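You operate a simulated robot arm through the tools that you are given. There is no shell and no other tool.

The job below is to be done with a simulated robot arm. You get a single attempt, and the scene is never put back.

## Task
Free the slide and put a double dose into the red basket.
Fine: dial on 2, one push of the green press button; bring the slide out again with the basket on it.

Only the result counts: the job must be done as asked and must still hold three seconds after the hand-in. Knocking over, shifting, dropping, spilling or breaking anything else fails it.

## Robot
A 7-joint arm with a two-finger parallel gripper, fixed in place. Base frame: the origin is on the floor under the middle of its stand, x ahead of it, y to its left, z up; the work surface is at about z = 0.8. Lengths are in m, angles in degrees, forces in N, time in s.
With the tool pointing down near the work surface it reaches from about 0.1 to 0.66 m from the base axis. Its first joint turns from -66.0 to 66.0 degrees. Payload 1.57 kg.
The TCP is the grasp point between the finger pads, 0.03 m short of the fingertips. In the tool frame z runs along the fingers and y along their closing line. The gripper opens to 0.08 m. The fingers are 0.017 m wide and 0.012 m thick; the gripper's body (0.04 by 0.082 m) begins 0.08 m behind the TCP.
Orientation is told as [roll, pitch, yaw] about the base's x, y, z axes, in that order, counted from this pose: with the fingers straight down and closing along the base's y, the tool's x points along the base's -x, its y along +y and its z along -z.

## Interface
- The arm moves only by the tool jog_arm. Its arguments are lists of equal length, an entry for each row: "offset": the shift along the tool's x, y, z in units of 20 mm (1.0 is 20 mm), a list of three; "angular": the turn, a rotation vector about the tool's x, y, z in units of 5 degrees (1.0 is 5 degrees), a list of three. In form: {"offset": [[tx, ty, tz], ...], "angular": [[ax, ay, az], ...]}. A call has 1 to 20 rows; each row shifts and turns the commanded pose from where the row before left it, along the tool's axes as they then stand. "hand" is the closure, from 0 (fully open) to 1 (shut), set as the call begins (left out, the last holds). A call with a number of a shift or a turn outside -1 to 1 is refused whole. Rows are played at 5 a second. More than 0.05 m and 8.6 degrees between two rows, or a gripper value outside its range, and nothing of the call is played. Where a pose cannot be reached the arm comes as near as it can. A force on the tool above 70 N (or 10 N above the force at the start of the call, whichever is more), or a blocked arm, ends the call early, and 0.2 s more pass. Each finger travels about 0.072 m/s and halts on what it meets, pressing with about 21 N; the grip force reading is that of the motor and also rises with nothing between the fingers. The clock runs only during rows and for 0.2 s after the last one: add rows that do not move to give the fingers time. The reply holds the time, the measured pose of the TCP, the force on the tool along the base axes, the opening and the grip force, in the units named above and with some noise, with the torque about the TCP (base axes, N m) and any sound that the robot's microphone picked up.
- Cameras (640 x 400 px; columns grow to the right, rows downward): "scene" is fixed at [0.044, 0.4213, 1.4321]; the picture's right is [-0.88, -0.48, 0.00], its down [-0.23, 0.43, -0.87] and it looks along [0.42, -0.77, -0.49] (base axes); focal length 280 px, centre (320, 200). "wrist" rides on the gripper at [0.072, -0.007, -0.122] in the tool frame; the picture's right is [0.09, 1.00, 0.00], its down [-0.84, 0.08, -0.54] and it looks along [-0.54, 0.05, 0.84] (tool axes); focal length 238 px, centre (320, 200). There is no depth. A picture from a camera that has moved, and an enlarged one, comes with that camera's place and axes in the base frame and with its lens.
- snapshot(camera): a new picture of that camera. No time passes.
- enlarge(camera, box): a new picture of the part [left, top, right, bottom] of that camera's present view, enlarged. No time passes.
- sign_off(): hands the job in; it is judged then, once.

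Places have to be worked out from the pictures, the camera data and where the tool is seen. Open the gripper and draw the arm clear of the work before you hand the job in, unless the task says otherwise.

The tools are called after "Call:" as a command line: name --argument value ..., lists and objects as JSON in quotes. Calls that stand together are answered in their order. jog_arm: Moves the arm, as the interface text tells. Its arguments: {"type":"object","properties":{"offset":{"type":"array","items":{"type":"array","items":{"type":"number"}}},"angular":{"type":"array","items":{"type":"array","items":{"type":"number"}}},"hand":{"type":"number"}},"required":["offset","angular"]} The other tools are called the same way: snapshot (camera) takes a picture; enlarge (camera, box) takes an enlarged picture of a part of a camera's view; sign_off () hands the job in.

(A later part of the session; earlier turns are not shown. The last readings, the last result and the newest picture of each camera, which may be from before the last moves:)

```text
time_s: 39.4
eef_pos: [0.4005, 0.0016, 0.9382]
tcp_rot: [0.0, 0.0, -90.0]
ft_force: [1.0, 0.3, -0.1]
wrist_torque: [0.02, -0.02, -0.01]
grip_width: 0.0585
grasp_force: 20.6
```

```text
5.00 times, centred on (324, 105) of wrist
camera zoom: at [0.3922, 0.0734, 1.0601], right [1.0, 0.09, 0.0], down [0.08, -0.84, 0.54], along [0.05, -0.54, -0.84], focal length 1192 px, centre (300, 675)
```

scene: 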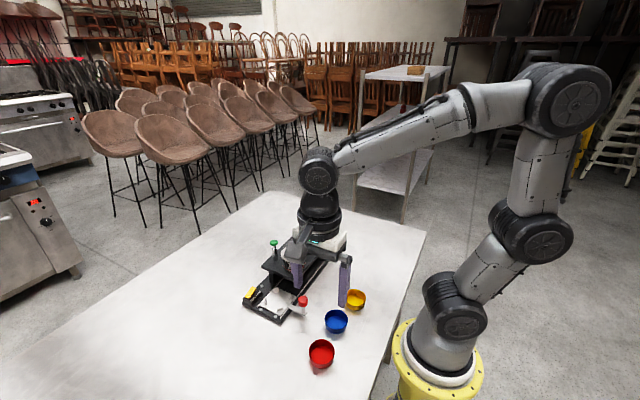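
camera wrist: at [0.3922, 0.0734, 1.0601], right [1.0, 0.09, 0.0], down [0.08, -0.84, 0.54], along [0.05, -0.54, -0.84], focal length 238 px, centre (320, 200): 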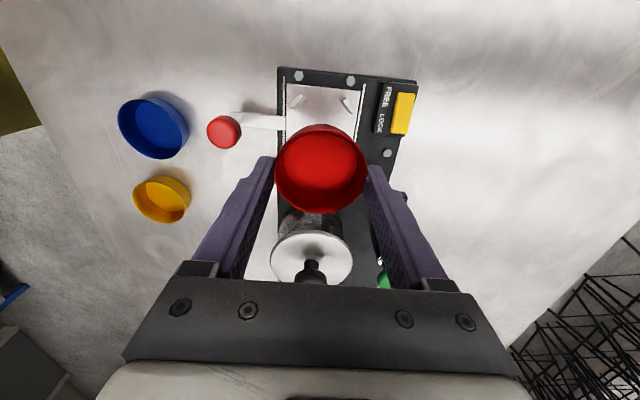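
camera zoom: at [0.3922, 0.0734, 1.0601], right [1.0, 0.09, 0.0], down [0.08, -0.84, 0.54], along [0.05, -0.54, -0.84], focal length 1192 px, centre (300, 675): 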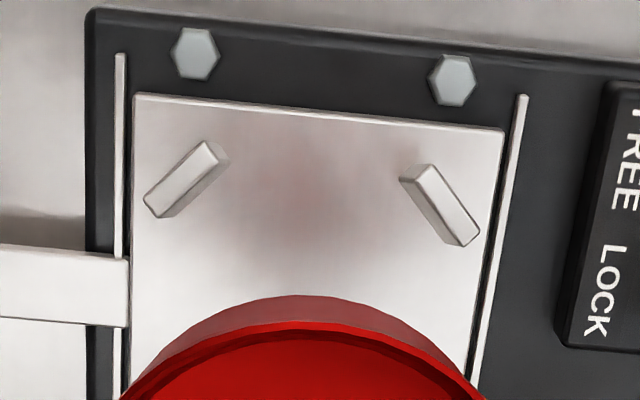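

Relative to the camera, the basket sits about 1 mm too far toward -y and is aligned in x. I'll correct that and descend to about 9 mm above the plate.

Call:
jog_arm --offset '[[0.05, 0, 1], [0, 0, 1], [0, 0, 1], [0, 0, 0.9], [0, 0, 0]]' --angular '[[0, 0, 0], [0, 0, 0], [0, 0, 0], [0, 0, 0], [0, 0, 0]]'

Call:
snapshot --camera "wrist"

Call:
enlarge --camera "scene" --box '[235, 260, 331, 320]'

```text
time_s: 40.6
eef_pos: [0.4011, 0.0039, 0.8599]
tcp_rot: [0.0, 0.0, -90.0]
ft_force: [0.0, 0.3, 0.0]
wrist_torque: [0.02, -0.02, 0.01]
grip_width: 0.0586
grasp_force: 21.4
```

```text
taken
camera wrist: at [0.3923, 0.0755, 0.9818], right [1.0, 0.09, 0.0], down [0.08, -0.84, 0.54], along [0.05, -0.54, -0.84], focal length 238 px, centre (320, 200)
```

wrist: 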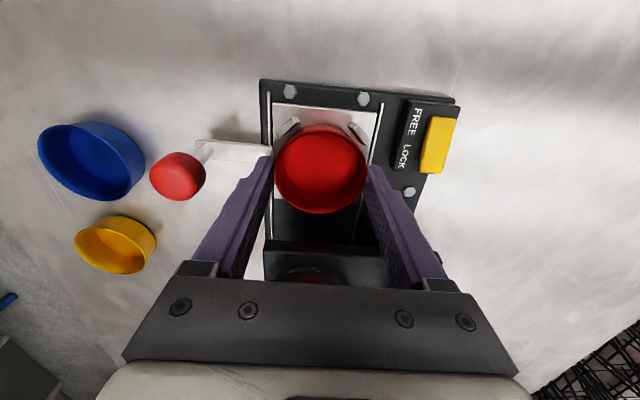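

```text
6.67 times, centred on (283, 290) of scene
camera zoom: at [0.044, 0.4213, 1.4321], right [-0.88, -0.48, 0.0], down [-0.23, 0.43, -0.87], along [0.42, -0.77, -0.49], focal length 1869 px, centre (567, -400)
```

zoom: 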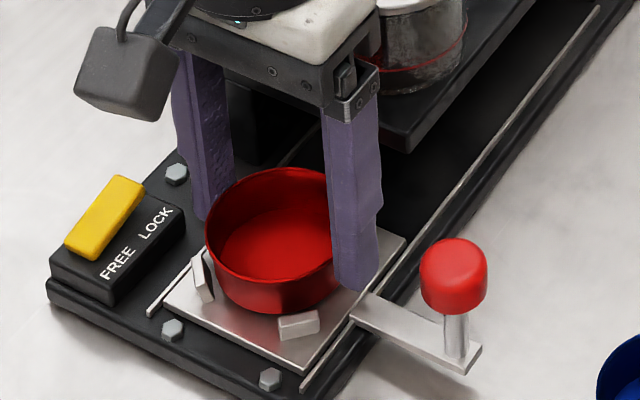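

It is nearly down, and I see no contact. I'll enlarge for a last alignment check against the lugs.

Call:
enlarge --camera "wrist" --box '[256, 90, 384, 170]'

```text
5.00 times, centred on (320, 130) of wrist
camera zoom: at [0.3923, 0.0755, 0.9818], right [1.0, 0.09, 0.0], down [0.08, -0.84, 0.54], along [0.05, -0.54, -0.84], focal length 1192 px, centre (320, 550)
```

zoom: 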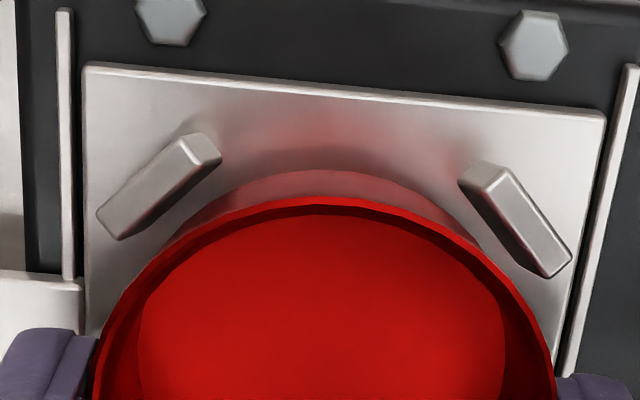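

The lugs are centred around the basket within about 1 mm, with roughly 3 mm of clearance. I'll lower in small steps until it touches down.

Call:
jog_arm --offset '[[0, 0, 0.15], [0, 0, 0.15], [0, 0, 0]]' --angular '[[0, 0, 0], [0, 0, 0], [0, 0, 0]]'

Call:
jog_arm --offset '[[0, 0, 0.08], [0, 0, 0]]' --angular '[[0, 0, 0], [0, 0, 0]]'

```text
time_s: 41.4
eef_pos: [0.4005, 0.0015, 0.8554]
tcp_rot: [0.2, 0.0, -90.0]
ft_force: [-4.4, 0.7, 15.0]
wrist_torque: [0.02, 0.12, 0.01]
grip_width: 0.0586
grasp_force: 21.1
```

```text
time_s: 42.0
eef_pos: [0.4006, 0.0031, 0.8536]
tcp_rot: [0.2, 0.0, -90.0]
ft_force: [-2.2, -0.3, 14.9]
wrist_torque: [-0.02, 0.04, 0.0]
grip_width: 0.0583
grasp_force: 21.2
```

Contact at about 15 N with the TCP at 0.854. I'll check that the basket sits on the plate and not on a lug.

Call:
enlarge --camera "scene" --box '[243, 270, 323, 320]'

Call:
enlarge --camera "wrist" --box '[256, 90, 384, 170]'

```text
8.00 times, centred on (283, 295) of scene
camera zoom: at [0.0438, 0.4212, 1.4321], right [-0.88, -0.48, 0.0], down [-0.23, 0.43, -0.87], along [0.42, -0.77, -0.49], focal length 2243 px, centre (616, -560)
```

zoom: 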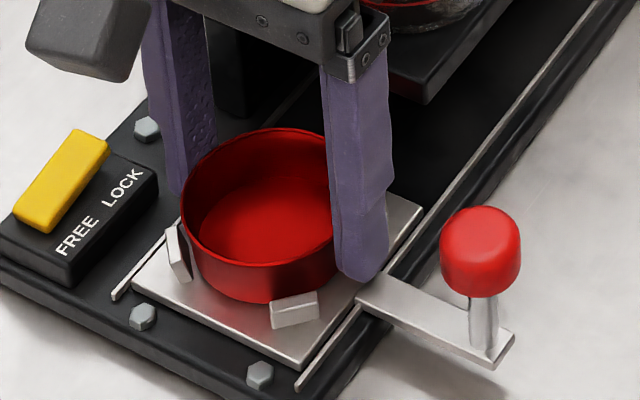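

```text
5.00 times, centred on (320, 130) of wrist
camera zoom: at [0.3931, 0.0753, 0.975], right [1.0, 0.09, 0.0], down [0.08, -0.84, 0.54], along [0.05, -0.54, -0.84], focal length 1192 px, centre (320, 550)
```

zoom: 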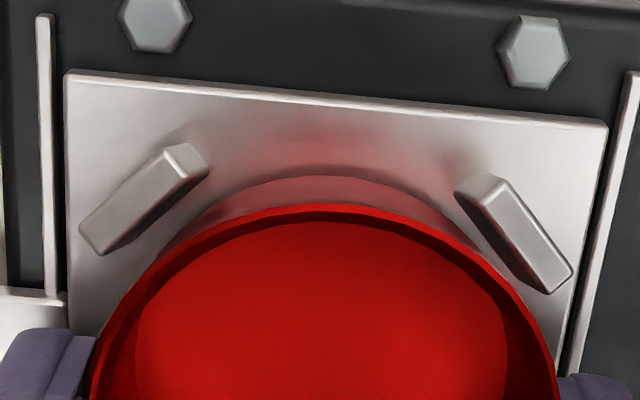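

The basket sits inside all the visible lugs. I'll open only to about 66 mm so as not to touch the lock block, and check the force settles before lifting.

Call:
jog_arm --offset '[[0, 0, 0], [0, 0, 0], [0, 0, 0]]' --angular '[[0, 0, 0], [0, 0, 0], [0, 0, 0]]' --hand 0.18

Call:
snapshot --camera "wrist"

Call:
enlarge --camera "scene" --box '[243, 270, 323, 320]'

```text
time_s: 42.8
eef_pos: [0.4, 0.0037, 0.8518]
tcp_rot: [0.0, -0.1, -90.0]
ft_force: [-0.1, -0.2, -0.1]
wrist_torque: [0.02, 0.0, -0.03]
grip_width: 0.0657
grasp_force: 0.2
```

```text
taken
camera wrist: at [0.3927, 0.0754, 0.9743], right [1.0, 0.09, 0.0], down [0.08, -0.84, 0.54], along [0.05, -0.54, -0.84], focal length 238 px, centre (320, 200)
```

wrist: 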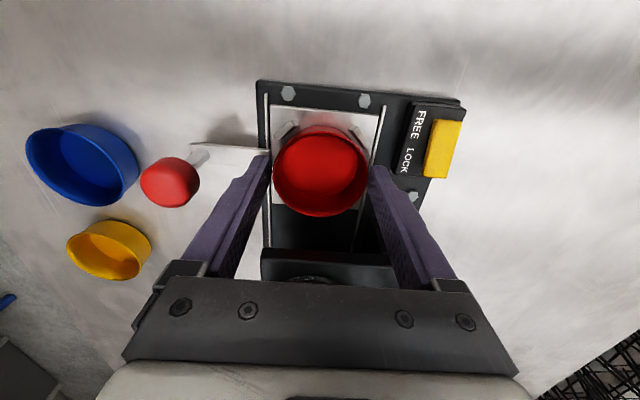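

```text
8.00 times, centred on (283, 295) of scene
camera zoom: at [0.044, 0.4213, 1.4321], right [-0.88, -0.48, 0.0], down [-0.23, 0.43, -0.87], along [0.42, -0.77, -0.49], focal length 2243 px, centre (616, -560)
```

zoom: 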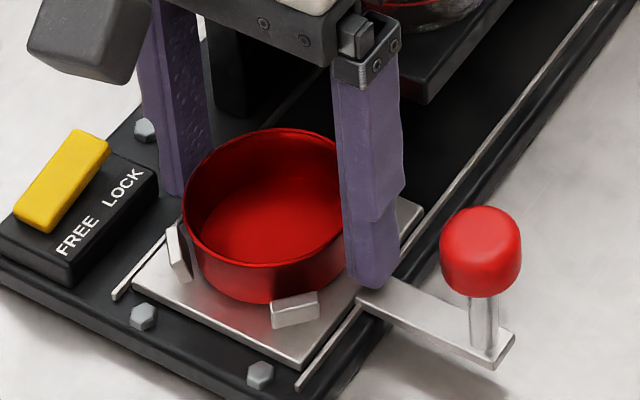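

The basket is released and resting upright between the lugs. I'll lift straight up and look from above.

Call:
jog_arm --offset '[[0, 0, -0.5], [0, 0, -0.5], [0, 0, -1], [0, 0, -1], [0, 0, -1], [0, 0, -1], [0, 0, -1], [0, 0, -1]]' --angular '[[0, 0, 0], [0, 0, 0], [0, 0, 0], [0, 0, 0], [0, 0, 0], [0, 0, 0], [0, 0, 0], [0, 0, 0]]'

Call:
enlarge --camera "wrist" --box '[240, 60, 400, 160]'

Call:
enlarge --camera "scene" --box '[235, 260, 331, 320]'

```text
time_s: 44.6
eef_pos: [0.3992, 0.0038, 0.9929]
tcp_rot: [0.0, 0.1, -90.0]
ft_force: [0.4, -0.8, 0.7]
wrist_torque: [-0.02, 0.01, 0.01]
grip_width: 0.0658
grasp_force: 0.0
```

```text
4.00 times, centred on (320, 110) of wrist
camera zoom: at [0.392, 0.0755, 1.1154], right [1.0, 0.09, 0.0], down [0.08, -0.84, 0.54], along [0.05, -0.54, -0.84], focal length 953 px, centre (320, 560)
```

zoom: 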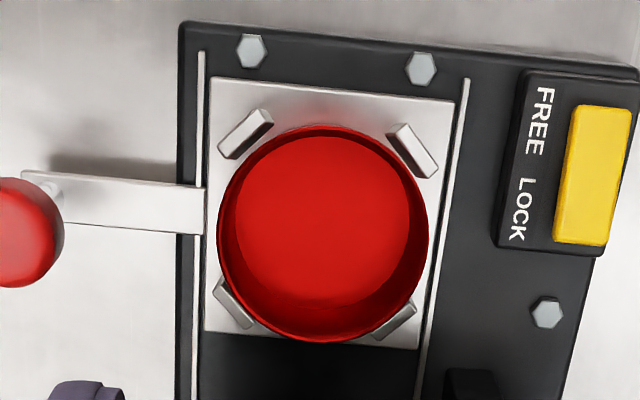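

```text
6.67 times, centred on (283, 290) of scene
camera zoom: at [0.044, 0.4213, 1.4321], right [-0.88, -0.48, 0.0], down [-0.23, 0.43, -0.87], along [0.42, -0.77, -0.49], focal length 1869 px, centre (567, -400)
```

zoom: 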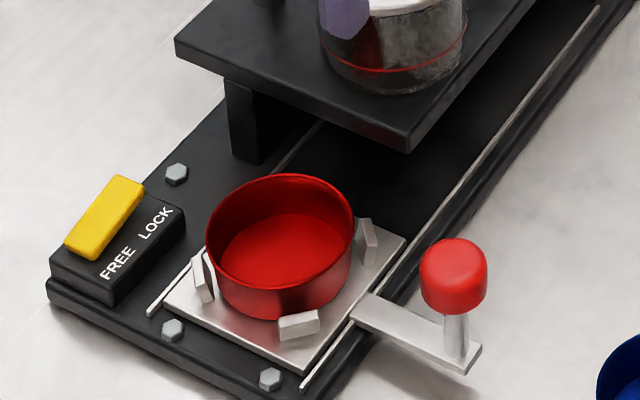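

The basket is seated between all four lugs. Next I'll turn back to yaw 0 and open fully, then move over the red slide handle at about (0.321, 0.004).

Call:
jog_arm --offset '[[0, 0, 0], [0, 0, 0], [0, 0, 0], [0, 0, 0], [0, 0, 0], [0, 0, 0], [0, 0, 0], [0, 0, 0], [0, 0, 0], [0, 0, 0], [0, 0, 0], [0, 0, 0], [0, 0, 0], [0, 0, 0], [0, 0, 0], [0, 0, 0], [0, 0, 0], [0, 0, 0]]' --angular '[[0, 0, -1], [0, 0, -1], [0, 0, -1], [0, 0, -1], [0, 0, -1], [0, 0, -1], [0, 0, -1], [0, 0, -1], [0, 0, -1], [0, 0, -1], [0, 0, -1], [0, 0, -1], [0, 0, -1], [0, 0, -1], [0, 0, -1], [0, 0, -1], [0, 0, -1], [0, 0, -1]]' --hand 0

Call:
jog_arm --offset '[[0.98, 0, 0], [0.98, 0, 0], [0.98, 0, 0], [0.98, 0, 0], [0, 0, 0]]' --angular '[[0, 0, 0], [0, 0, 0], [0, 0, 0], [0, 0, 0], [0, 0, 0]]'

Call:
snapshot --camera "wrist"

Call:
enlarge --camera "scene" --box '[251, 250, 363, 320]'

```text
time_s: 48.4
eef_pos: [0.401, 0.004, 0.9914]
tcp_rot: [0.0, 0.0, 0.1]
ft_force: [-0.5, -0.6, -0.7]
wrist_torque: [0.03, 0.0, 0.01]
grip_width: 0.0803
grasp_force: 0.0
```

```text
time_s: 49.6
eef_pos: [0.3222, 0.0033, 0.9935]
tcp_rot: [0.1, 0.0, 0.0]
ft_force: [0.2, 0.5, -0.3]
wrist_torque: [-0.02, -0.02, 0.01]
grip_width: 0.0802
grasp_force: 0.1
```

```text
taken
camera wrist: at [0.2498, -0.0034, 1.1149], right [-0.09, 1.0, 0.0], down [0.84, 0.08, 0.54], along [0.54, 0.05, -0.84], focal length 238 px, centre (320, 200)
```

wrist: 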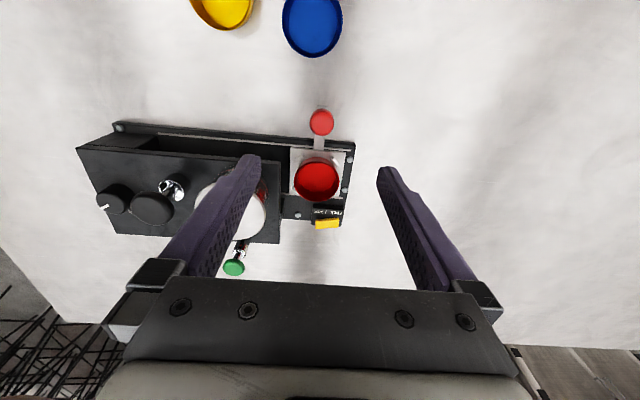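

```text
5.71 times, centred on (307, 285) of scene
camera zoom: at [0.044, 0.4213, 1.4321], right [-0.88, -0.48, 0.0], down [-0.23, 0.43, -0.87], along [0.42, -0.77, -0.49], focal length 1602 px, centre (394, -286)
```

zoom: 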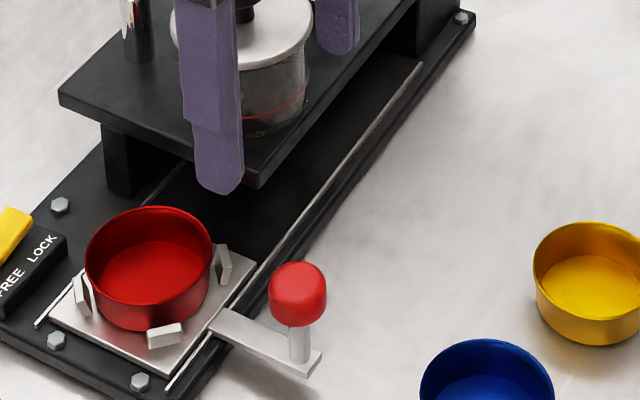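

The handle knob is at about (0.319, 0.004) with its top at z ≈ 0.863. I'll shift slightly and descend so the fingers straddle it.

Call:
jog_arm --offset '[[0.15, 0.03, 1], [0, 0, 1], [0, 0, 1], [0, 0, 1], [0, 0, 1], [0, 0, 0.9], [0, 0, 0]]' --angular '[[0, 0, 0], [0, 0, 0], [0, 0, 0], [0, 0, 0], [0, 0, 0], [0, 0, 0], [0, 0, 0]]'

Call:
snapshot --camera "wrist"

Call:
enlarge --camera "scene" --box '[251, 250, 363, 320]'

```text
time_s: 51.2
eef_pos: [0.3206, 0.0026, 0.8737]
tcp_rot: [0.0, 0.0, 0.0]
ft_force: [0.6, -0.1, 0.0]
wrist_torque: [0.0, 0.04, -0.01]
grip_width: 0.08
grasp_force: 0.0
```

```text
taken
camera wrist: at [0.2467, -0.0034, 0.9966], right [-0.09, 1.0, 0.0], down [0.84, 0.08, 0.54], along [0.54, 0.05, -0.84], focal length 238 px, centre (320, 200)
```

wrist: 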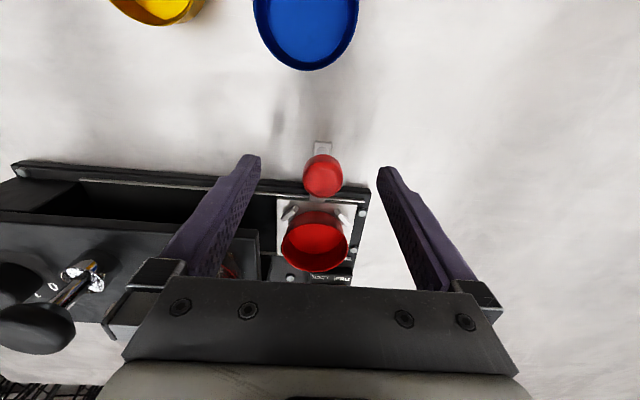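

```text
5.71 times, centred on (307, 285) of scene
camera zoom: at [0.044, 0.4213, 1.4321], right [-0.88, -0.48, 0.0], down [-0.23, 0.43, -0.87], along [0.42, -0.77, -0.49], focal length 1602 px, centre (394, -286)
```

zoom: 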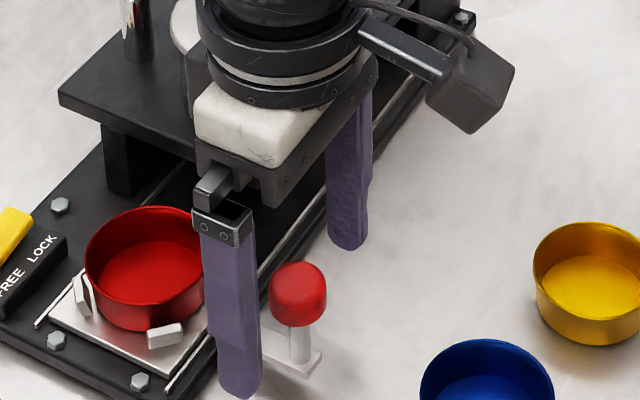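

The fingers straddle the red handle knob. I'll close on it.

Call:
jog_arm --offset '[[0, 0.08, 0], [0, 0, 0], [0, 0, 0], [0, 0, 0], [0, 0, 0]]' --angular '[[0, 0, 0], [0, 0, 0], [0, 0, 0], [0, 0, 0], [0, 0, 0]]' --hand 1

```text
time_s: 52.4
eef_pos: [0.3205, 0.0056, 0.8756]
tcp_rot: [0.0, 0.0, 0.0]
ft_force: [0.6, -5.4, -0.6]
wrist_torque: [-0.15, -0.04, 0.04]
grip_width: 0.0255
grasp_force: 36.5
```

The knob is gripped (25.5 mm). I'll push the slide in along -y gently, 50 mm first.

Call:
jog_arm --offset '[[0, -0.25, 0], [0, -0.5, 0], [0, -0.5, 0], [0, -0.5, 0], [0, -0.5, 0], [0, -0.25, 0]]' --angular '[[0, 0, 0], [0, 0, 0], [0, 0, 0], [0, 0, 0], [0, 0, 0], [0, 0, 0]]'

Call:
enlarge --camera "scene" --box '[235, 240, 363, 320]'

```text
time_s: 53.8
eef_pos: [0.3201, -0.0439, 0.8753]
tcp_rot: [0.0, -0.1, -0.1]
ft_force: [-3.8, 0.5, 7.7]
wrist_torque: [-0.02, -0.92, -0.1]
grip_width: 0.0254
grasp_force: 36.8
```

```text
5.00 times, centred on (299, 280) of scene
camera zoom: at [0.0438, 0.4213, 1.4321], right [-0.88, -0.48, 0.0], down [-0.23, 0.43, -0.87], along [0.42, -0.77, -0.49], focal length 1402 px, centre (425, -200)
```

zoom: 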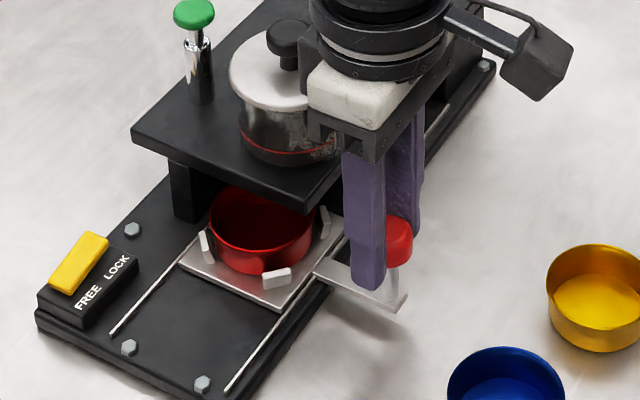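

The slide moves freely with the basket on it. I'll push on another 40 mm.

Call:
jog_arm --offset '[[0, -0.4, 0], [0, -0.4, 0], [0, -0.4, 0], [0, -0.4, 0], [0, -0.4, 0]]' --angular '[[0, 0, 0], [0, 0, 0], [0, 0, 0], [0, 0, 0], [0, 0, 0]]'

Call:
enlarge --camera "scene" --box '[235, 240, 363, 320]'

```text
time_s: 55.0
eef_pos: [0.3196, -0.0849, 0.875]
tcp_rot: [0.0, -0.1, -0.1]
ft_force: [6.4, 1.1, 4.9]
wrist_torque: [-0.03, 0.52, -0.04]
grip_width: 0.0257
grasp_force: 36.5
```

```text
5.00 times, centred on (299, 280) of scene
camera zoom: at [0.0441, 0.4213, 1.432], right [-0.88, -0.48, 0.0], down [-0.23, 0.43, -0.87], along [0.42, -0.77, -0.49], focal length 1402 px, centre (425, -200)
```

zoom: 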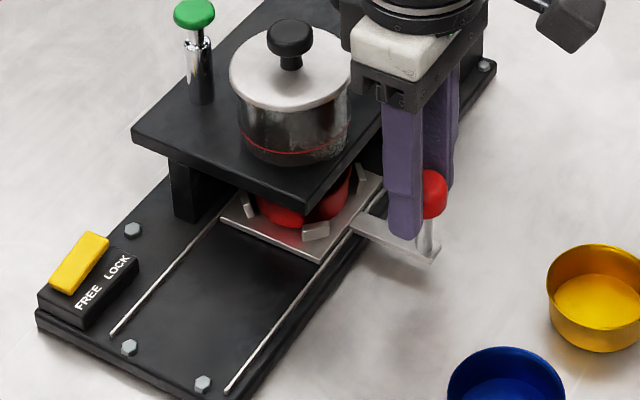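

Still free at y = -0.085. I'll continue in small steps and watch for the end stop.

Call:
jog_arm --offset '[[0, -0.25, 0], [0, -0.25, 0], [0, -0.25, 0], [0, -0.25, 0]]' --angular '[[0, 0, 0], [0, 0, 0], [0, 0, 0], [0, 0, 0]]'

Call:
enlarge --camera "scene" --box '[235, 240, 363, 320]'

```text
time_s: 56.0
eef_pos: [0.3196, -0.1055, 0.8749]
tcp_rot: [0.0, -0.1, 0.0]
ft_force: [2.0, 0.0, 6.6]
wrist_torque: [-0.09, -0.64, 0.02]
grip_width: 0.0253
grasp_force: 36.5
```

```text
5.00 times, centred on (299, 280) of scene
camera zoom: at [0.044, 0.4213, 1.4321], right [-0.88, -0.48, 0.0], down [-0.23, 0.43, -0.87], along [0.42, -0.77, -0.49], focal length 1402 px, centre (425, -200)
```

zoom: 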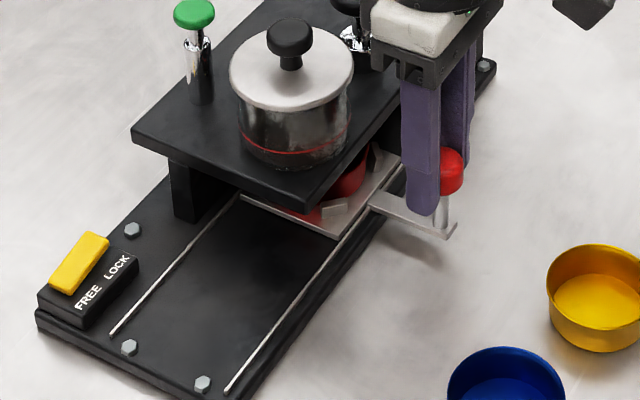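

Still no stop. I'll keep going in small steps to find where the slide ends.

Call:
jog_arm --offset '[[0, -0.25, 0], [0, -0.25, 0], [0, -0.25, 0], [0, -0.25, 0], [0, 0, 0]]' --angular '[[0, 0, 0], [0, 0, 0], [0, 0, 0], [0, 0, 0], [0, 0, 0]]'

Call:
snapshot --camera "wrist"

Call:
enlarge --camera "scene" --box '[235, 240, 363, 320]'

```text
time_s: 57.2
eef_pos: [0.32, -0.1245, 0.8741]
tcp_rot: [0.0, -0.1, 0.1]
ft_force: [10.3, 0.4, 2.1]
wrist_torque: [0.02, 0.23, 0.06]
grip_width: 0.0253
grasp_force: 36.6
```

```text
taken
camera wrist: at [0.2466, -0.1315, 0.9966], right [-0.09, 1.0, 0.0], down [0.84, 0.08, 0.54], along [0.54, 0.05, -0.84], focal length 238 px, centre (320, 200)
```

wrist: 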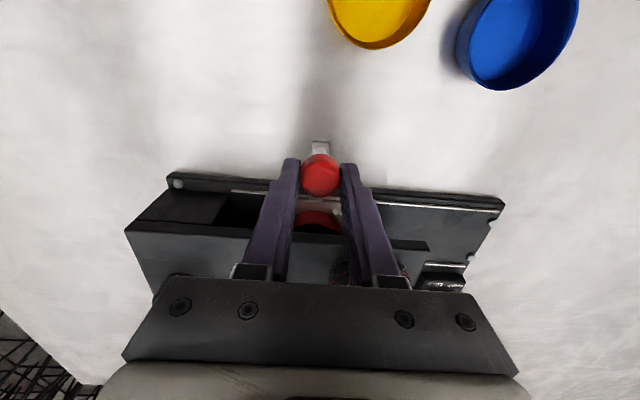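

```text
5.00 times, centred on (299, 280) of scene
camera zoom: at [0.0443, 0.4213, 1.432], right [-0.88, -0.48, 0.0], down [-0.23, 0.43, -0.87], along [0.42, -0.77, -0.49], focal length 1402 px, centre (425, -200)
```

zoom: 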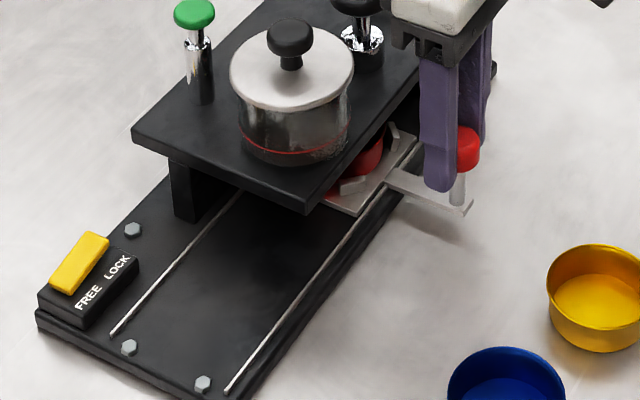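

Now at y = -0.1245 with no stop. The pot is at y ≈ -0.080 and the black press at y ≈ -0.158, both on the slide's axis. I'll push on gently to find the end stop.

Call:
jog_arm --offset '[[0, -0.25, 0], [0, -0.25, 0], [0, -0.25, 0], [0, -0.25, 0], [0, 0, 0]]' --angular '[[0, 0, 0], [0, 0, 0], [0, 0, 0], [0, 0, 0], [0, 0, 0]]'

Call:
snapshot --camera "scene"

```text
time_s: 58.4
eef_pos: [0.3186, -0.1445, 0.8738]
tcp_rot: [0.0, -0.1, 0.1]
ft_force: [5.8, 0.7, 7.5]
wrist_torque: [0.01, -0.86, -0.03]
grip_width: 0.0253
grasp_force: 36.5
```

```text
taken
```

scene: 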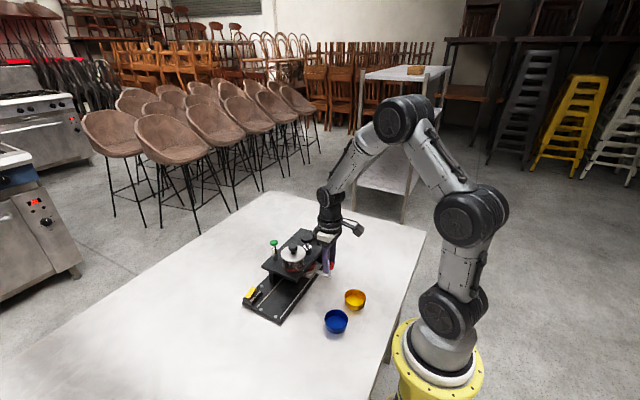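

Still sliding freely at y = -0.1445, with only small vertical and lateral forces. I'll continue another 20 mm in finer steps.

Call:
jog_arm --offset '[[0, -0.2, 0], [0, -0.2, 0], [0, -0.2, 0], [0, -0.2, 0], [0, -0.2, 0], [0, 0, 0]]' --angular '[[0, 0, 0], [0, 0, 0], [0, 0, 0], [0, 0, 0], [0, 0, 0], [0, 0, 0]]'

Call:
enlarge --camera "scene" --box '[255, 220, 383, 300]'

```text
time_s: 59.6
eef_pos: [0.3192, -0.1558, 0.8745]
tcp_rot: [0.9, 0.3, -0.5]
ft_force: [4.9, 11.6, 1.5]
wrist_torque: [0.31, 0.06, -0.08]
grip_width: 0.0256
grasp_force: 37.2
stopped in row 6: the force on the tool passed its limit at 75 N (the readings are from after the stop); the commanded pose is now the measured one
```

```text
5.00 times, centred on (319, 260) of scene
camera zoom: at [0.0441, 0.4215, 1.432], right [-0.88, -0.48, 0.0], down [-0.23, 0.43, -0.87], along [0.42, -0.77, -0.49], focal length 1402 px, centre (325, -100)
```

zoom: 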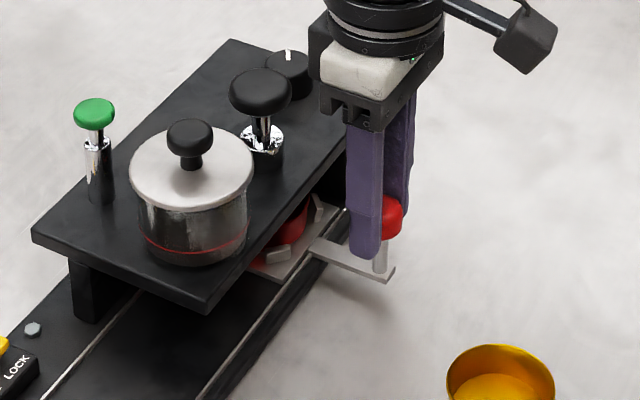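

The end stop is reached with the handle at y ≈ -0.156, which puts the basket under the black press, not under the pot (y ≈ -0.080). Before pressing anything I need to know where the outlet is, so I'll zoom in on the underside.

Call:
enlarge --camera "scene" --box '[290, 245, 338, 275]'

Call:
enlarge --camera "scene" --box '[262, 240, 326, 280]'

Call:
snapshot --camera "wrist"

```text
13.33 times, centred on (314, 260) of scene
camera zoom: at [0.0441, 0.4215, 1.432], right [-0.88, -0.48, 0.0], down [-0.23, 0.43, -0.87], along [0.42, -0.77, -0.49], focal length 3738 px, centre (400, -600)
```

zoom: 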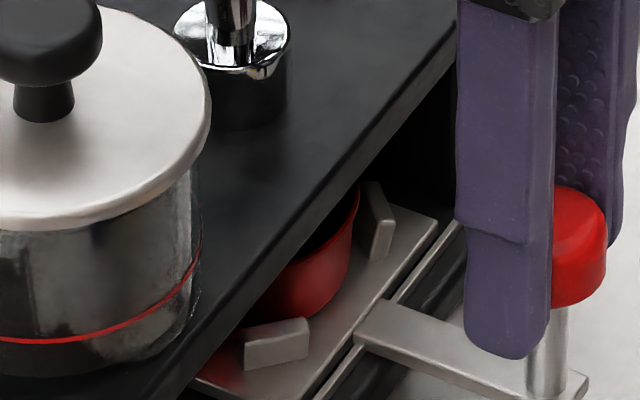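

```text
10.00 times, centred on (294, 260) of scene
camera zoom: at [0.0441, 0.4215, 1.432], right [-0.88, -0.48, 0.0], down [-0.23, 0.43, -0.87], along [0.42, -0.77, -0.49], focal length 2804 px, centre (580, -400)
```

zoom: 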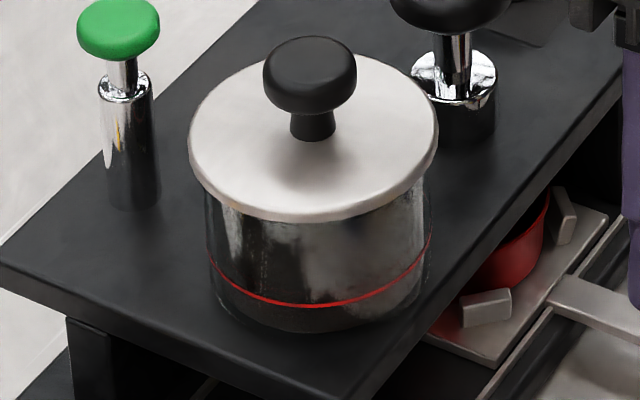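

```text
taken
camera wrist: at [0.2468, -0.1638, 0.9966], right [-0.09, 1.0, 0.02], down [0.84, 0.06, 0.54], along [0.54, 0.06, -0.84], focal length 238 px, centre (320, 200)
```

wrist: 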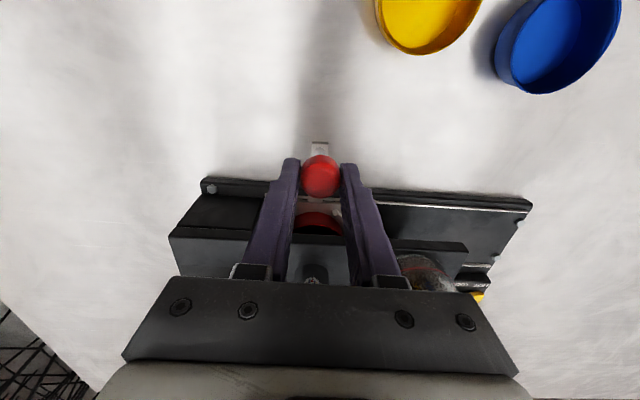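

The picture doesn't show the outlet. I'll let go of the handle (leaving the slide at the stop), rise, and go round to the open +y end to look under the housing.

Call:
jog_arm --offset '[[0, 0, 0], [0, 0, 0], [0, 0, 0], [0, 0, -0.5], [0, 0, -1], [0, 0, -1], [0, 0, -1], [0, 0, -1], [0, 0, -1], [0, 0, -1], [0, 0, -1], [0, 0, -1]]' --angular '[[0, 0, 0], [0, 0, 0], [0, 0, 0], [0, 0, 0], [0, 0, 0], [0, 0, 0], [0, 0, 0], [0, 0, 0], [0, 0, 0], [0, 0, 0], [0, 0, 0], [0, 0, 0]]' --hand 0.2

Call:
enlarge --camera "scene" --box '[255, 220, 383, 300]'

Call:
snapshot --camera "wrist"

```text
time_s: 62.2
eef_pos: [0.3187, -0.1595, 1.0434]
tcp_rot: [0.8, 0.3, -0.2]
ft_force: [0.1, 0.1, 0.0]
wrist_torque: [0.03, -0.01, 0.01]
grip_width: 0.0639
grasp_force: 0.0
```

```text
5.00 times, centred on (319, 260) of scene
camera zoom: at [0.044, 0.4213, 1.4321], right [-0.88, -0.48, 0.0], down [-0.23, 0.43, -0.87], along [0.42, -0.77, -0.49], focal length 1402 px, centre (325, -100)
```

zoom: 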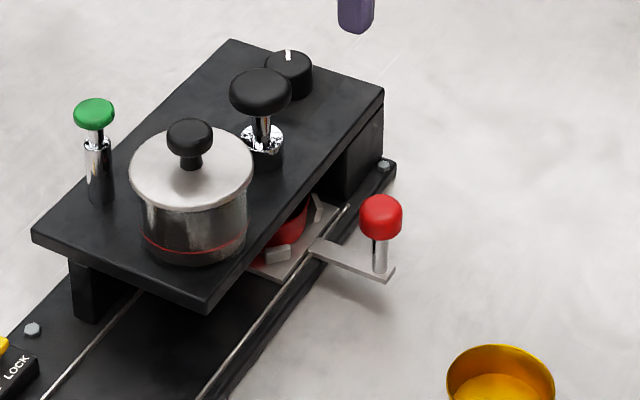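

```text
taken
camera wrist: at [0.247, -0.1677, 1.1659], right [-0.09, 1.0, 0.02], down [0.84, 0.06, 0.54], along [0.54, 0.06, -0.84], focal length 238 px, centre (320, 200)
```

wrist: 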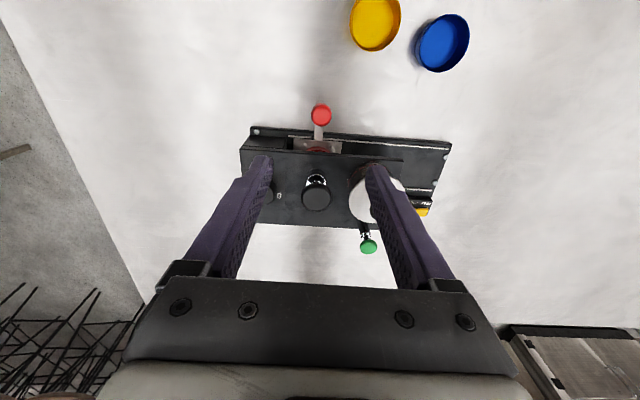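

The slide stays at the stop and the lock stays free. I'll zero the small tilt left over, turn to yaw -90, and travel to the +y end at a safe height.

Call:
jog_arm --offset '[[0, 0, 0], [0, 0, 0], [0, 0, 0], [0, 0, 0], [0, 0, 0], [0, 0, 0], [0, 0, 0], [0, 0, 0], [0, 0, 0], [0, 0, 0], [0, 0, 0], [0, 0, 0], [0, 0, 0], [0, 0, 0], [0, 0, 0], [0, 0, 0], [0, 0, 0], [0, 0, 0], [0, 0, 0]]' --angular '[[0.16, -0.06, -0.06], [0, 0, 1], [0, 0, 1], [0, 0, 1], [0, 0, 1], [0, 0, 1], [0, 0, 1], [0, 0, 1], [0, 0, 1], [0, 0, 1], [0, 0, 1], [0, 0, 1], [0, 0, 1], [0, 0, 1], [0, 0, 1], [0, 0, 1], [0, 0, 1], [0, 0, 1], [0, 0, 1]]' --hand 0

Call:
jog_arm --offset '[[0.97, 0.32, 0], [0.97, 0.32, 0], [0.97, 0.32, 0], [0.97, 0.32, 0], [0.97, 0.32, 0], [0.97, 0.32, 0], [0.97, 0.32, 0], [0.97, 0.32, 0], [0.97, 0.32, 0], [0.97, 0.32, 0], [0.97, 0.32, 0], [0.97, 0.32, 0], [0.97, 0.32, 0]]' --angular '[[0, 0, 0], [0, 0, 0], [0, 0, 0], [0, 0, 0], [0, 0, 0], [0, 0, 0], [0, 0, 0], [0, 0, 0], [0, 0, 0], [0, 0, 0], [0, 0, 0], [0, 0, 0], [0, 0, 0]]'

```text
time_s: 66.2
eef_pos: [0.3179, -0.1575, 1.0436]
tcp_rot: [-0.1, 0.1, -90.1]
ft_force: [0.1, 0.1, -0.7]
wrist_torque: [0.03, -0.03, 0.02]
grip_width: 0.08
grasp_force: 0.0
```

```text
time_s: 69.0
eef_pos: [0.4043, 0.0946, 1.0438]
tcp_rot: [0.0, 0.0, -90.0]
ft_force: [0.3, -0.6, 0.6]
wrist_torque: [0.02, -0.01, 0.0]
grip_width: 0.0801
grasp_force: 0.1
```

Now I'll tilt the tool 60° about the tool's y at this height, so the camera looks along -y, and check the view before going lower.

Call:
jog_arm --offset '[[0, 0, 0], [0, 0, 0], [0, 0, 0], [0, 0, 0], [0, 0, 0], [0, 0, 0], [0, 0, 0], [0, 0, 0], [0, 0, 0], [0, 0, 0], [0, 0, 0], [0, 0, 0]]' --angular '[[0, -1, 0], [0, -1, 0], [0, -1, 0], [0, -1, 0], [0, -1, 0], [0, -1, 0], [0, -1, 0], [0, -1, 0], [0, -1, 0], [0, -1, 0], [0, -1, 0], [0, -1, 0]]'

Call:
snapshot --camera "wrist"

Call:
snapshot --camera "scene"

```text
time_s: 71.6
eef_pos: [0.4033, 0.0931, 1.0446]
tcp_rot: [0.1, -60.0, -90.2]
ft_force: [-0.2, -0.1, 0.6]
wrist_torque: [-0.08, 0.0, 0.02]
grip_width: 0.0797
grasp_force: 0.2
```

```text
taken
camera wrist: at [0.3953, 0.2349, 1.0433], right [1.0, 0.05, -0.08], down [0.08, 0.05, 1.0], along [0.05, -1.0, 0.05], focal length 238 px, centre (320, 200)
```

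wrist: 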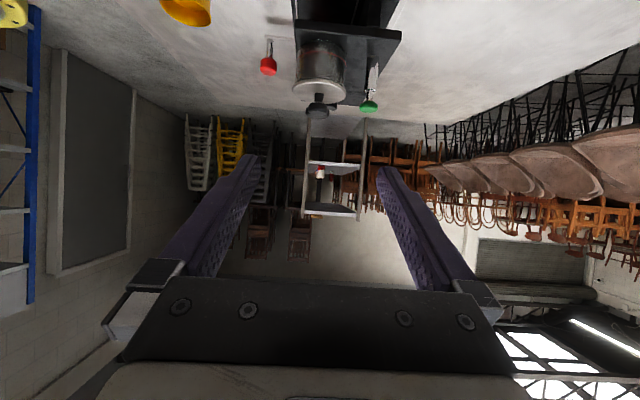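

```text
taken
```

scene: 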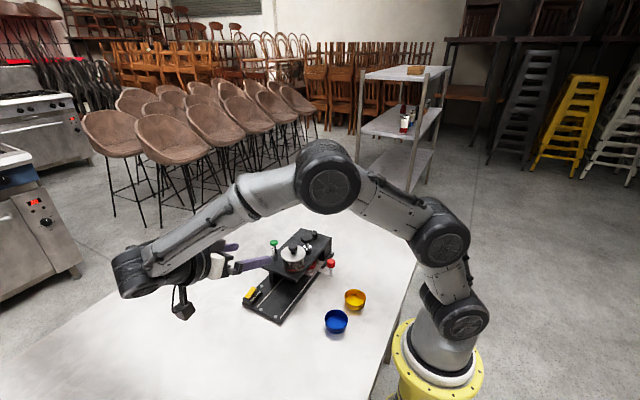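

The tilted pose works; the view is upside-down (image down is up) and the device is ahead. I'll lower the arm straight down 180 mm so the camera looks under the housing.

Call:
jog_arm --offset '[[0.866, 0, 0.5], [0.866, 0, 0.5], [0.866, 0, 0.5], [0.866, 0, 0.5], [0.866, 0, 0.5], [0.866, 0, 0.5], [0.866, 0, 0.5], [0.866, 0, 0.5], [0.866, 0, 0.5]]' --angular '[[0, 0, 0], [0, 0, 0], [0, 0, 0], [0, 0, 0], [0, 0, 0], [0, 0, 0], [0, 0, 0], [0, 0, 0], [0, 0, 0]]'

Call:
snapshot --camera "wrist"

Call:
enlarge --camera "wrist" --box '[250, 140, 410, 240]'

Call:
snapshot --camera "scene"

```text
time_s: 73.6
eef_pos: [0.4032, 0.092, 0.8619]
tcp_rot: [0.1, -60.1, -90.0]
ft_force: [-0.3, 0.2, 0.2]
wrist_torque: [-0.04, 0.01, -0.01]
grip_width: 0.0802
grasp_force: 0.1
```

```text
taken
camera wrist: at [0.3953, 0.2332, 0.862], right [1.0, 0.05, -0.08], down [0.08, 0.05, 1.0], along [0.05, -1.0, 0.05], focal length 238 px, centre (320, 200)
```

wrist: 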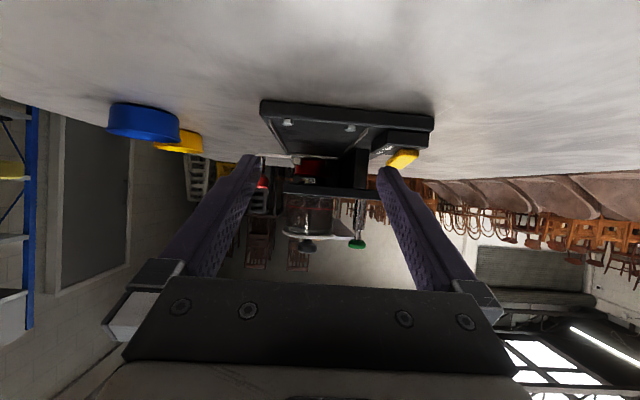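

```text
4.00 times, centred on (330, 190) of wrist
camera zoom: at [0.3953, 0.2332, 0.862], right [1.0, 0.05, -0.08], down [0.08, 0.05, 1.0], along [0.05, -1.0, 0.05], focal length 953 px, centre (280, 240)
```

zoom: 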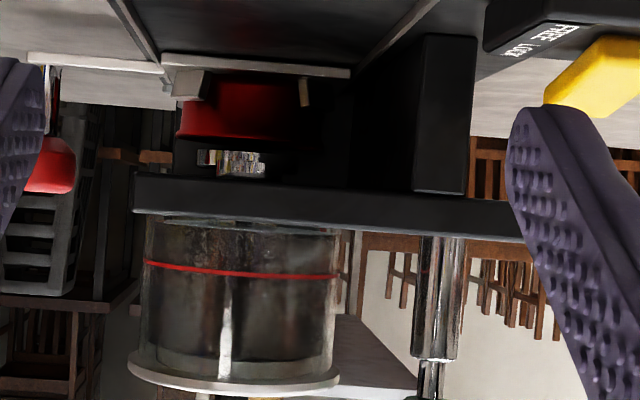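

```text
taken
```

scene: 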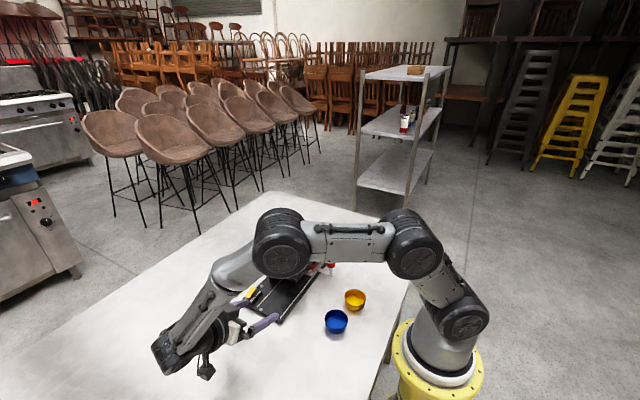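

I can see the basket at the far end, but the housing's underside is still edge-on. I'll go 20 mm lower for a view from just below it.

Call:
jog_arm --offset '[[0.433, 0, 0.25], [0.433, 0, 0.25]]' --angular '[[0, 0, 0], [0, 0, 0]]'

Call:
enlarge --camera "wrist" --box '[260, 140, 388, 220]'

Call:
enlarge --camera "wrist" --box '[280, 150, 360, 200]'

```text
time_s: 74.2
eef_pos: [0.4025, 0.0924, 0.8438]
tcp_rot: [0.1, -60.0, -90.1]
ft_force: [0.3, 0.5, 0.3]
wrist_torque: [0.01, 0.0, 0.04]
grip_width: 0.0801
grasp_force: 0.0
```

```text
5.00 times, centred on (324, 180) of wrist
camera zoom: at [0.3956, 0.234, 0.8429], right [1.0, 0.05, -0.08], down [0.08, 0.05, 1.0], along [0.05, -1.0, 0.05], focal length 1192 px, centre (300, 300)
```

zoom: 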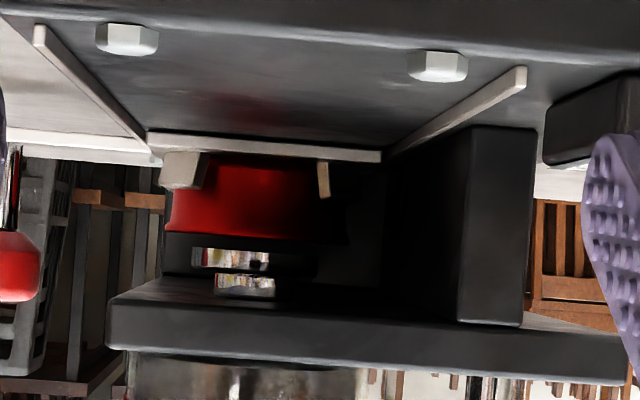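

```text
8.00 times, centred on (320, 175) of wrist
camera zoom: at [0.3956, 0.234, 0.8429], right [1.0, 0.05, -0.08], down [0.08, 0.05, 1.0], along [0.05, -1.0, 0.05], focal length 1907 px, centre (320, 400)
```

zoom: 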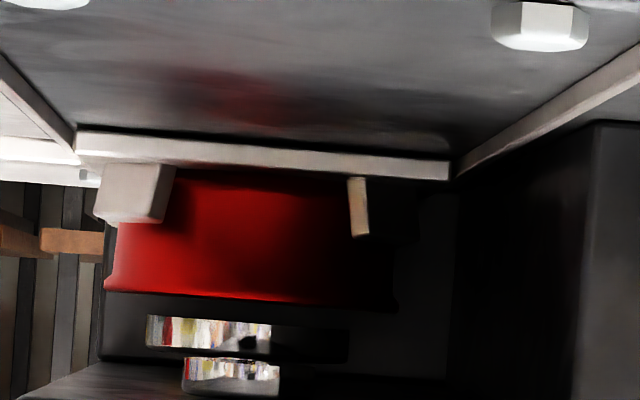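

Two chrome parts show up hanging under the housing ceiling. I'll go about 8 mm lower and zoom in to tell where they sit.

Call:
jog_arm --offset '[[0.36, 0, 0.21]]' --angular '[[0, 0, 0]]'

Call:
enlarge --camera "wrist" --box '[260, 140, 388, 220]'

Call:
enlarge --camera "wrist" --box '[284, 165, 348, 205]'

```text
time_s: 74.6
eef_pos: [0.4037, 0.0929, 0.8344]
tcp_rot: [0.1, -59.9, -90.1]
ft_force: [0.5, 0.6, 0.5]
wrist_torque: [-0.02, -0.06, 0.0]
grip_width: 0.0801
grasp_force: 0.0
```

```text
5.00 times, centred on (324, 180) of wrist
camera zoom: at [0.3962, 0.234, 0.8347], right [1.0, 0.05, -0.08], down [0.08, 0.05, 1.0], along [0.05, -1.0, 0.05], focal length 1192 px, centre (300, 300)
```

zoom: 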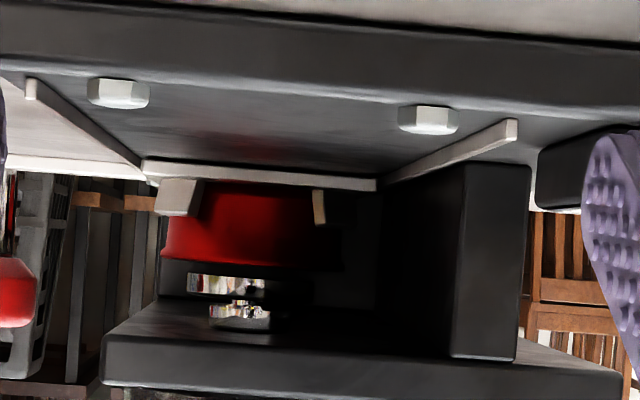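

```text
10.00 times, centred on (316, 185) of wrist
camera zoom: at [0.3962, 0.234, 0.8347], right [1.0, 0.05, -0.08], down [0.08, 0.05, 1.0], along [0.05, -1.0, 0.05], focal length 2384 px, centre (360, 350)
```

zoom: 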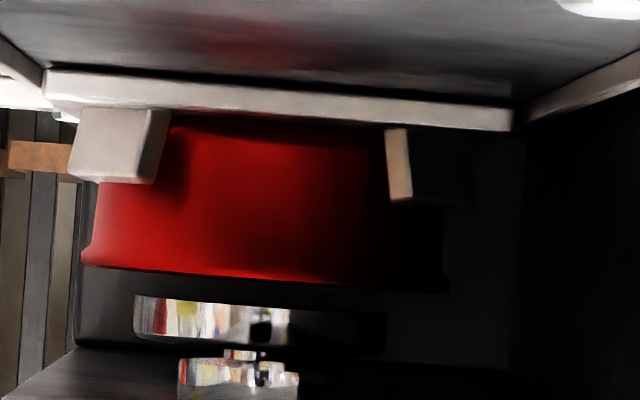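

I need a clearer view of those chrome parts and of the ceiling below the pot, so I'll zoom in further from here.

Call:
enlarge --camera "wrist" --box '[292, 185, 332, 210]'

Call:
enlarge --camera "wrist" --box '[270, 170, 366, 230]'

```text
16.00 times, centred on (312, 198) of wrist
camera zoom: at [0.3962, 0.234, 0.8347], right [1.0, 0.05, -0.08], down [0.08, 0.05, 1.0], along [0.05, -1.0, 0.05], focal length 3814 px, centre (448, 240)
```

zoom: 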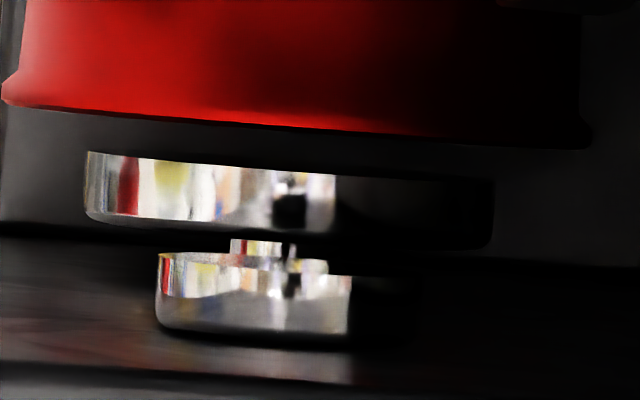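

```text
6.67 times, centred on (318, 200) of wrist
camera zoom: at [0.3962, 0.234, 0.8347], right [1.0, 0.05, -0.08], down [0.08, 0.05, 1.0], along [0.05, -1.0, 0.05], focal length 1589 px, centre (333, 200)
```

zoom: 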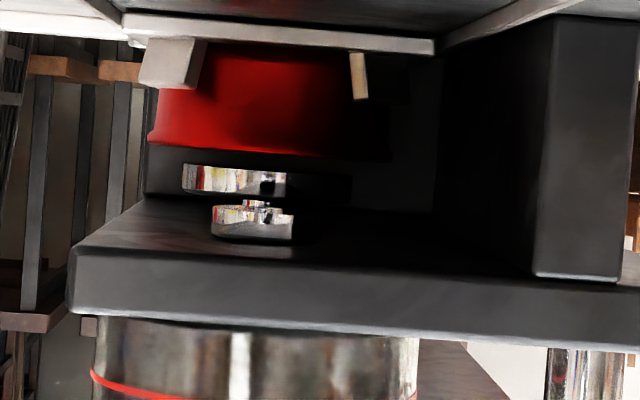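

It's clear now: the wide chrome disc (about 42 mm) over the far stop is the black press's tamper foot. The smaller chrome nozzle sits on the ceiling about 0.30 m from the camera, i.e. at y ≈ -0.08, right under the pot. So the basket must stand at y ≈ -0.080; I'll raise the arm straight up again and untilt.

Call:
jog_arm --offset '[[-0.866, 0, -0.5], [-0.866, 0, -0.5], [-0.866, 0, -0.5], [-0.866, 0, -0.5], [-0.866, 0, -0.5], [-0.866, 0, -0.5], [-0.866, 0, -0.5], [-0.866, 0, -0.5], [-0.866, 0, -0.5], [-0.866, 0, -0.5], [-0.433, 0, -0.25]]' --angular '[[0, 0, 0], [0, 0, 0], [0, 0, 0], [0, 0, 0], [0, 0, 0], [0, 0, 0], [0, 0, 0], [0, 0, 0], [0, 0, 0], [0, 0, 0], [0, 0, 0]]'

Call:
jog_arm --offset '[[0, 0, 0], [0, 0, 0], [0, 0, 0], [0, 0, 0], [0, 0, 0], [0, 0, 0], [0, 0, 0], [0, 0, 0], [0, 0, 0], [0, 0, 0], [0, 0, 0], [0, 0, 0]]' --angular '[[0, 1, 0], [0, 1, 0], [0, 1, 0], [0, 1, 0], [0, 1, 0], [0, 1, 0], [0, 1, 0], [0, 1, 0], [0, 1, 0], [0, 1, 0], [0, 1, 0], [0, 1, 0]]'

```text
time_s: 77.0
eef_pos: [0.4014, 0.0925, 1.0468]
tcp_rot: [0.0, -60.0, -90.1]
ft_force: [0.2, -0.4, 0.6]
wrist_torque: [0.02, -0.01, 0.01]
grip_width: 0.0801
grasp_force: 0.1
```

```text
time_s: 79.6
eef_pos: [0.4026, 0.0923, 1.0465]
tcp_rot: [0.2, 0.1, -90.0]
ft_force: [0.2, -0.7, 1.1]
wrist_torque: [0.0, 0.01, -0.02]
grip_width: 0.08
grasp_force: 0.1
```

The arm is upright again. I'll turn back to yaw 0 and travel over to the handle at about (0.319, -0.157).

Call:
jog_arm --offset '[[0, 0, 0], [0, 0, 0], [0, 0, 0], [0, 0, 0], [0, 0, 0], [0, 0, 0], [0, 0, 0], [0, 0, 0], [0, 0, 0], [0, 0, 0], [0, 0, 0], [0, 0, 0], [0, 0, 0], [0, 0, 0], [0, 0, 0], [0, 0, 0], [0, 0, 0], [0, 0, 0]]' --angular '[[0, 0, -1], [0, 0, -1], [0, 0, -1], [0, 0, -1], [0, 0, -1], [0, 0, -1], [0, 0, -1], [0, 0, -1], [0, 0, -1], [0, 0, -1], [0, 0, -1], [0, 0, -1], [0, 0, -1], [0, 0, -1], [0, 0, -1], [0, 0, -1], [0, 0, -1], [0, 0, -1]]'

Call:
jog_arm --offset '[[0.32, -0.96, 0], [0.32, -0.96, 0], [0.32, -0.96, 0], [0.32, -0.96, 0], [0.32, -0.96, 0], [0.32, -0.96, 0], [0.32, -0.96, 0], [0.32, -0.96, 0], [0.32, -0.96, 0], [0.32, -0.96, 0], [0.32, -0.96, 0], [0.32, -0.96, 0], [0.32, -0.96, 0]]' --angular '[[0, 0, 0], [0, 0, 0], [0, 0, 0], [0, 0, 0], [0, 0, 0], [0, 0, 0], [0, 0, 0], [0, 0, 0], [0, 0, 0], [0, 0, 0], [0, 0, 0], [0, 0, 0], [0, 0, 0]]'

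Call:
snapshot --camera "wrist"

```text
time_s: 83.4
eef_pos: [0.4025, 0.0939, 1.0469]
tcp_rot: [0.1, 0.1, -0.1]
ft_force: [-0.7, 1.0, 0.4]
wrist_torque: [-0.01, -0.02, 0.03]
grip_width: 0.0799
grasp_force: 0.1
```

```text
time_s: 86.2
eef_pos: [0.3181, -0.1576, 1.0467]
tcp_rot: [0.0, 0.0, 0.0]
ft_force: [0.7, 0.8, -0.5]
wrist_torque: [0.0, 0.0, 0.02]
grip_width: 0.08
grasp_force: 0.2
```

```text
taken
camera wrist: at [0.2453, -0.1644, 1.1688], right [-0.09, 1.0, 0.0], down [0.84, 0.08, 0.54], along [0.54, 0.05, -0.84], focal length 238 px, centre (320, 200)
```

wrist: 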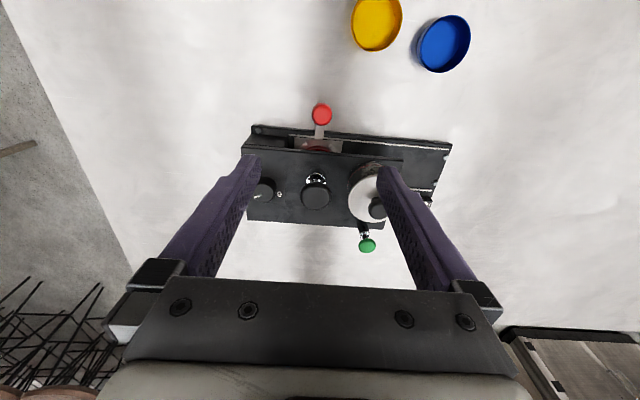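

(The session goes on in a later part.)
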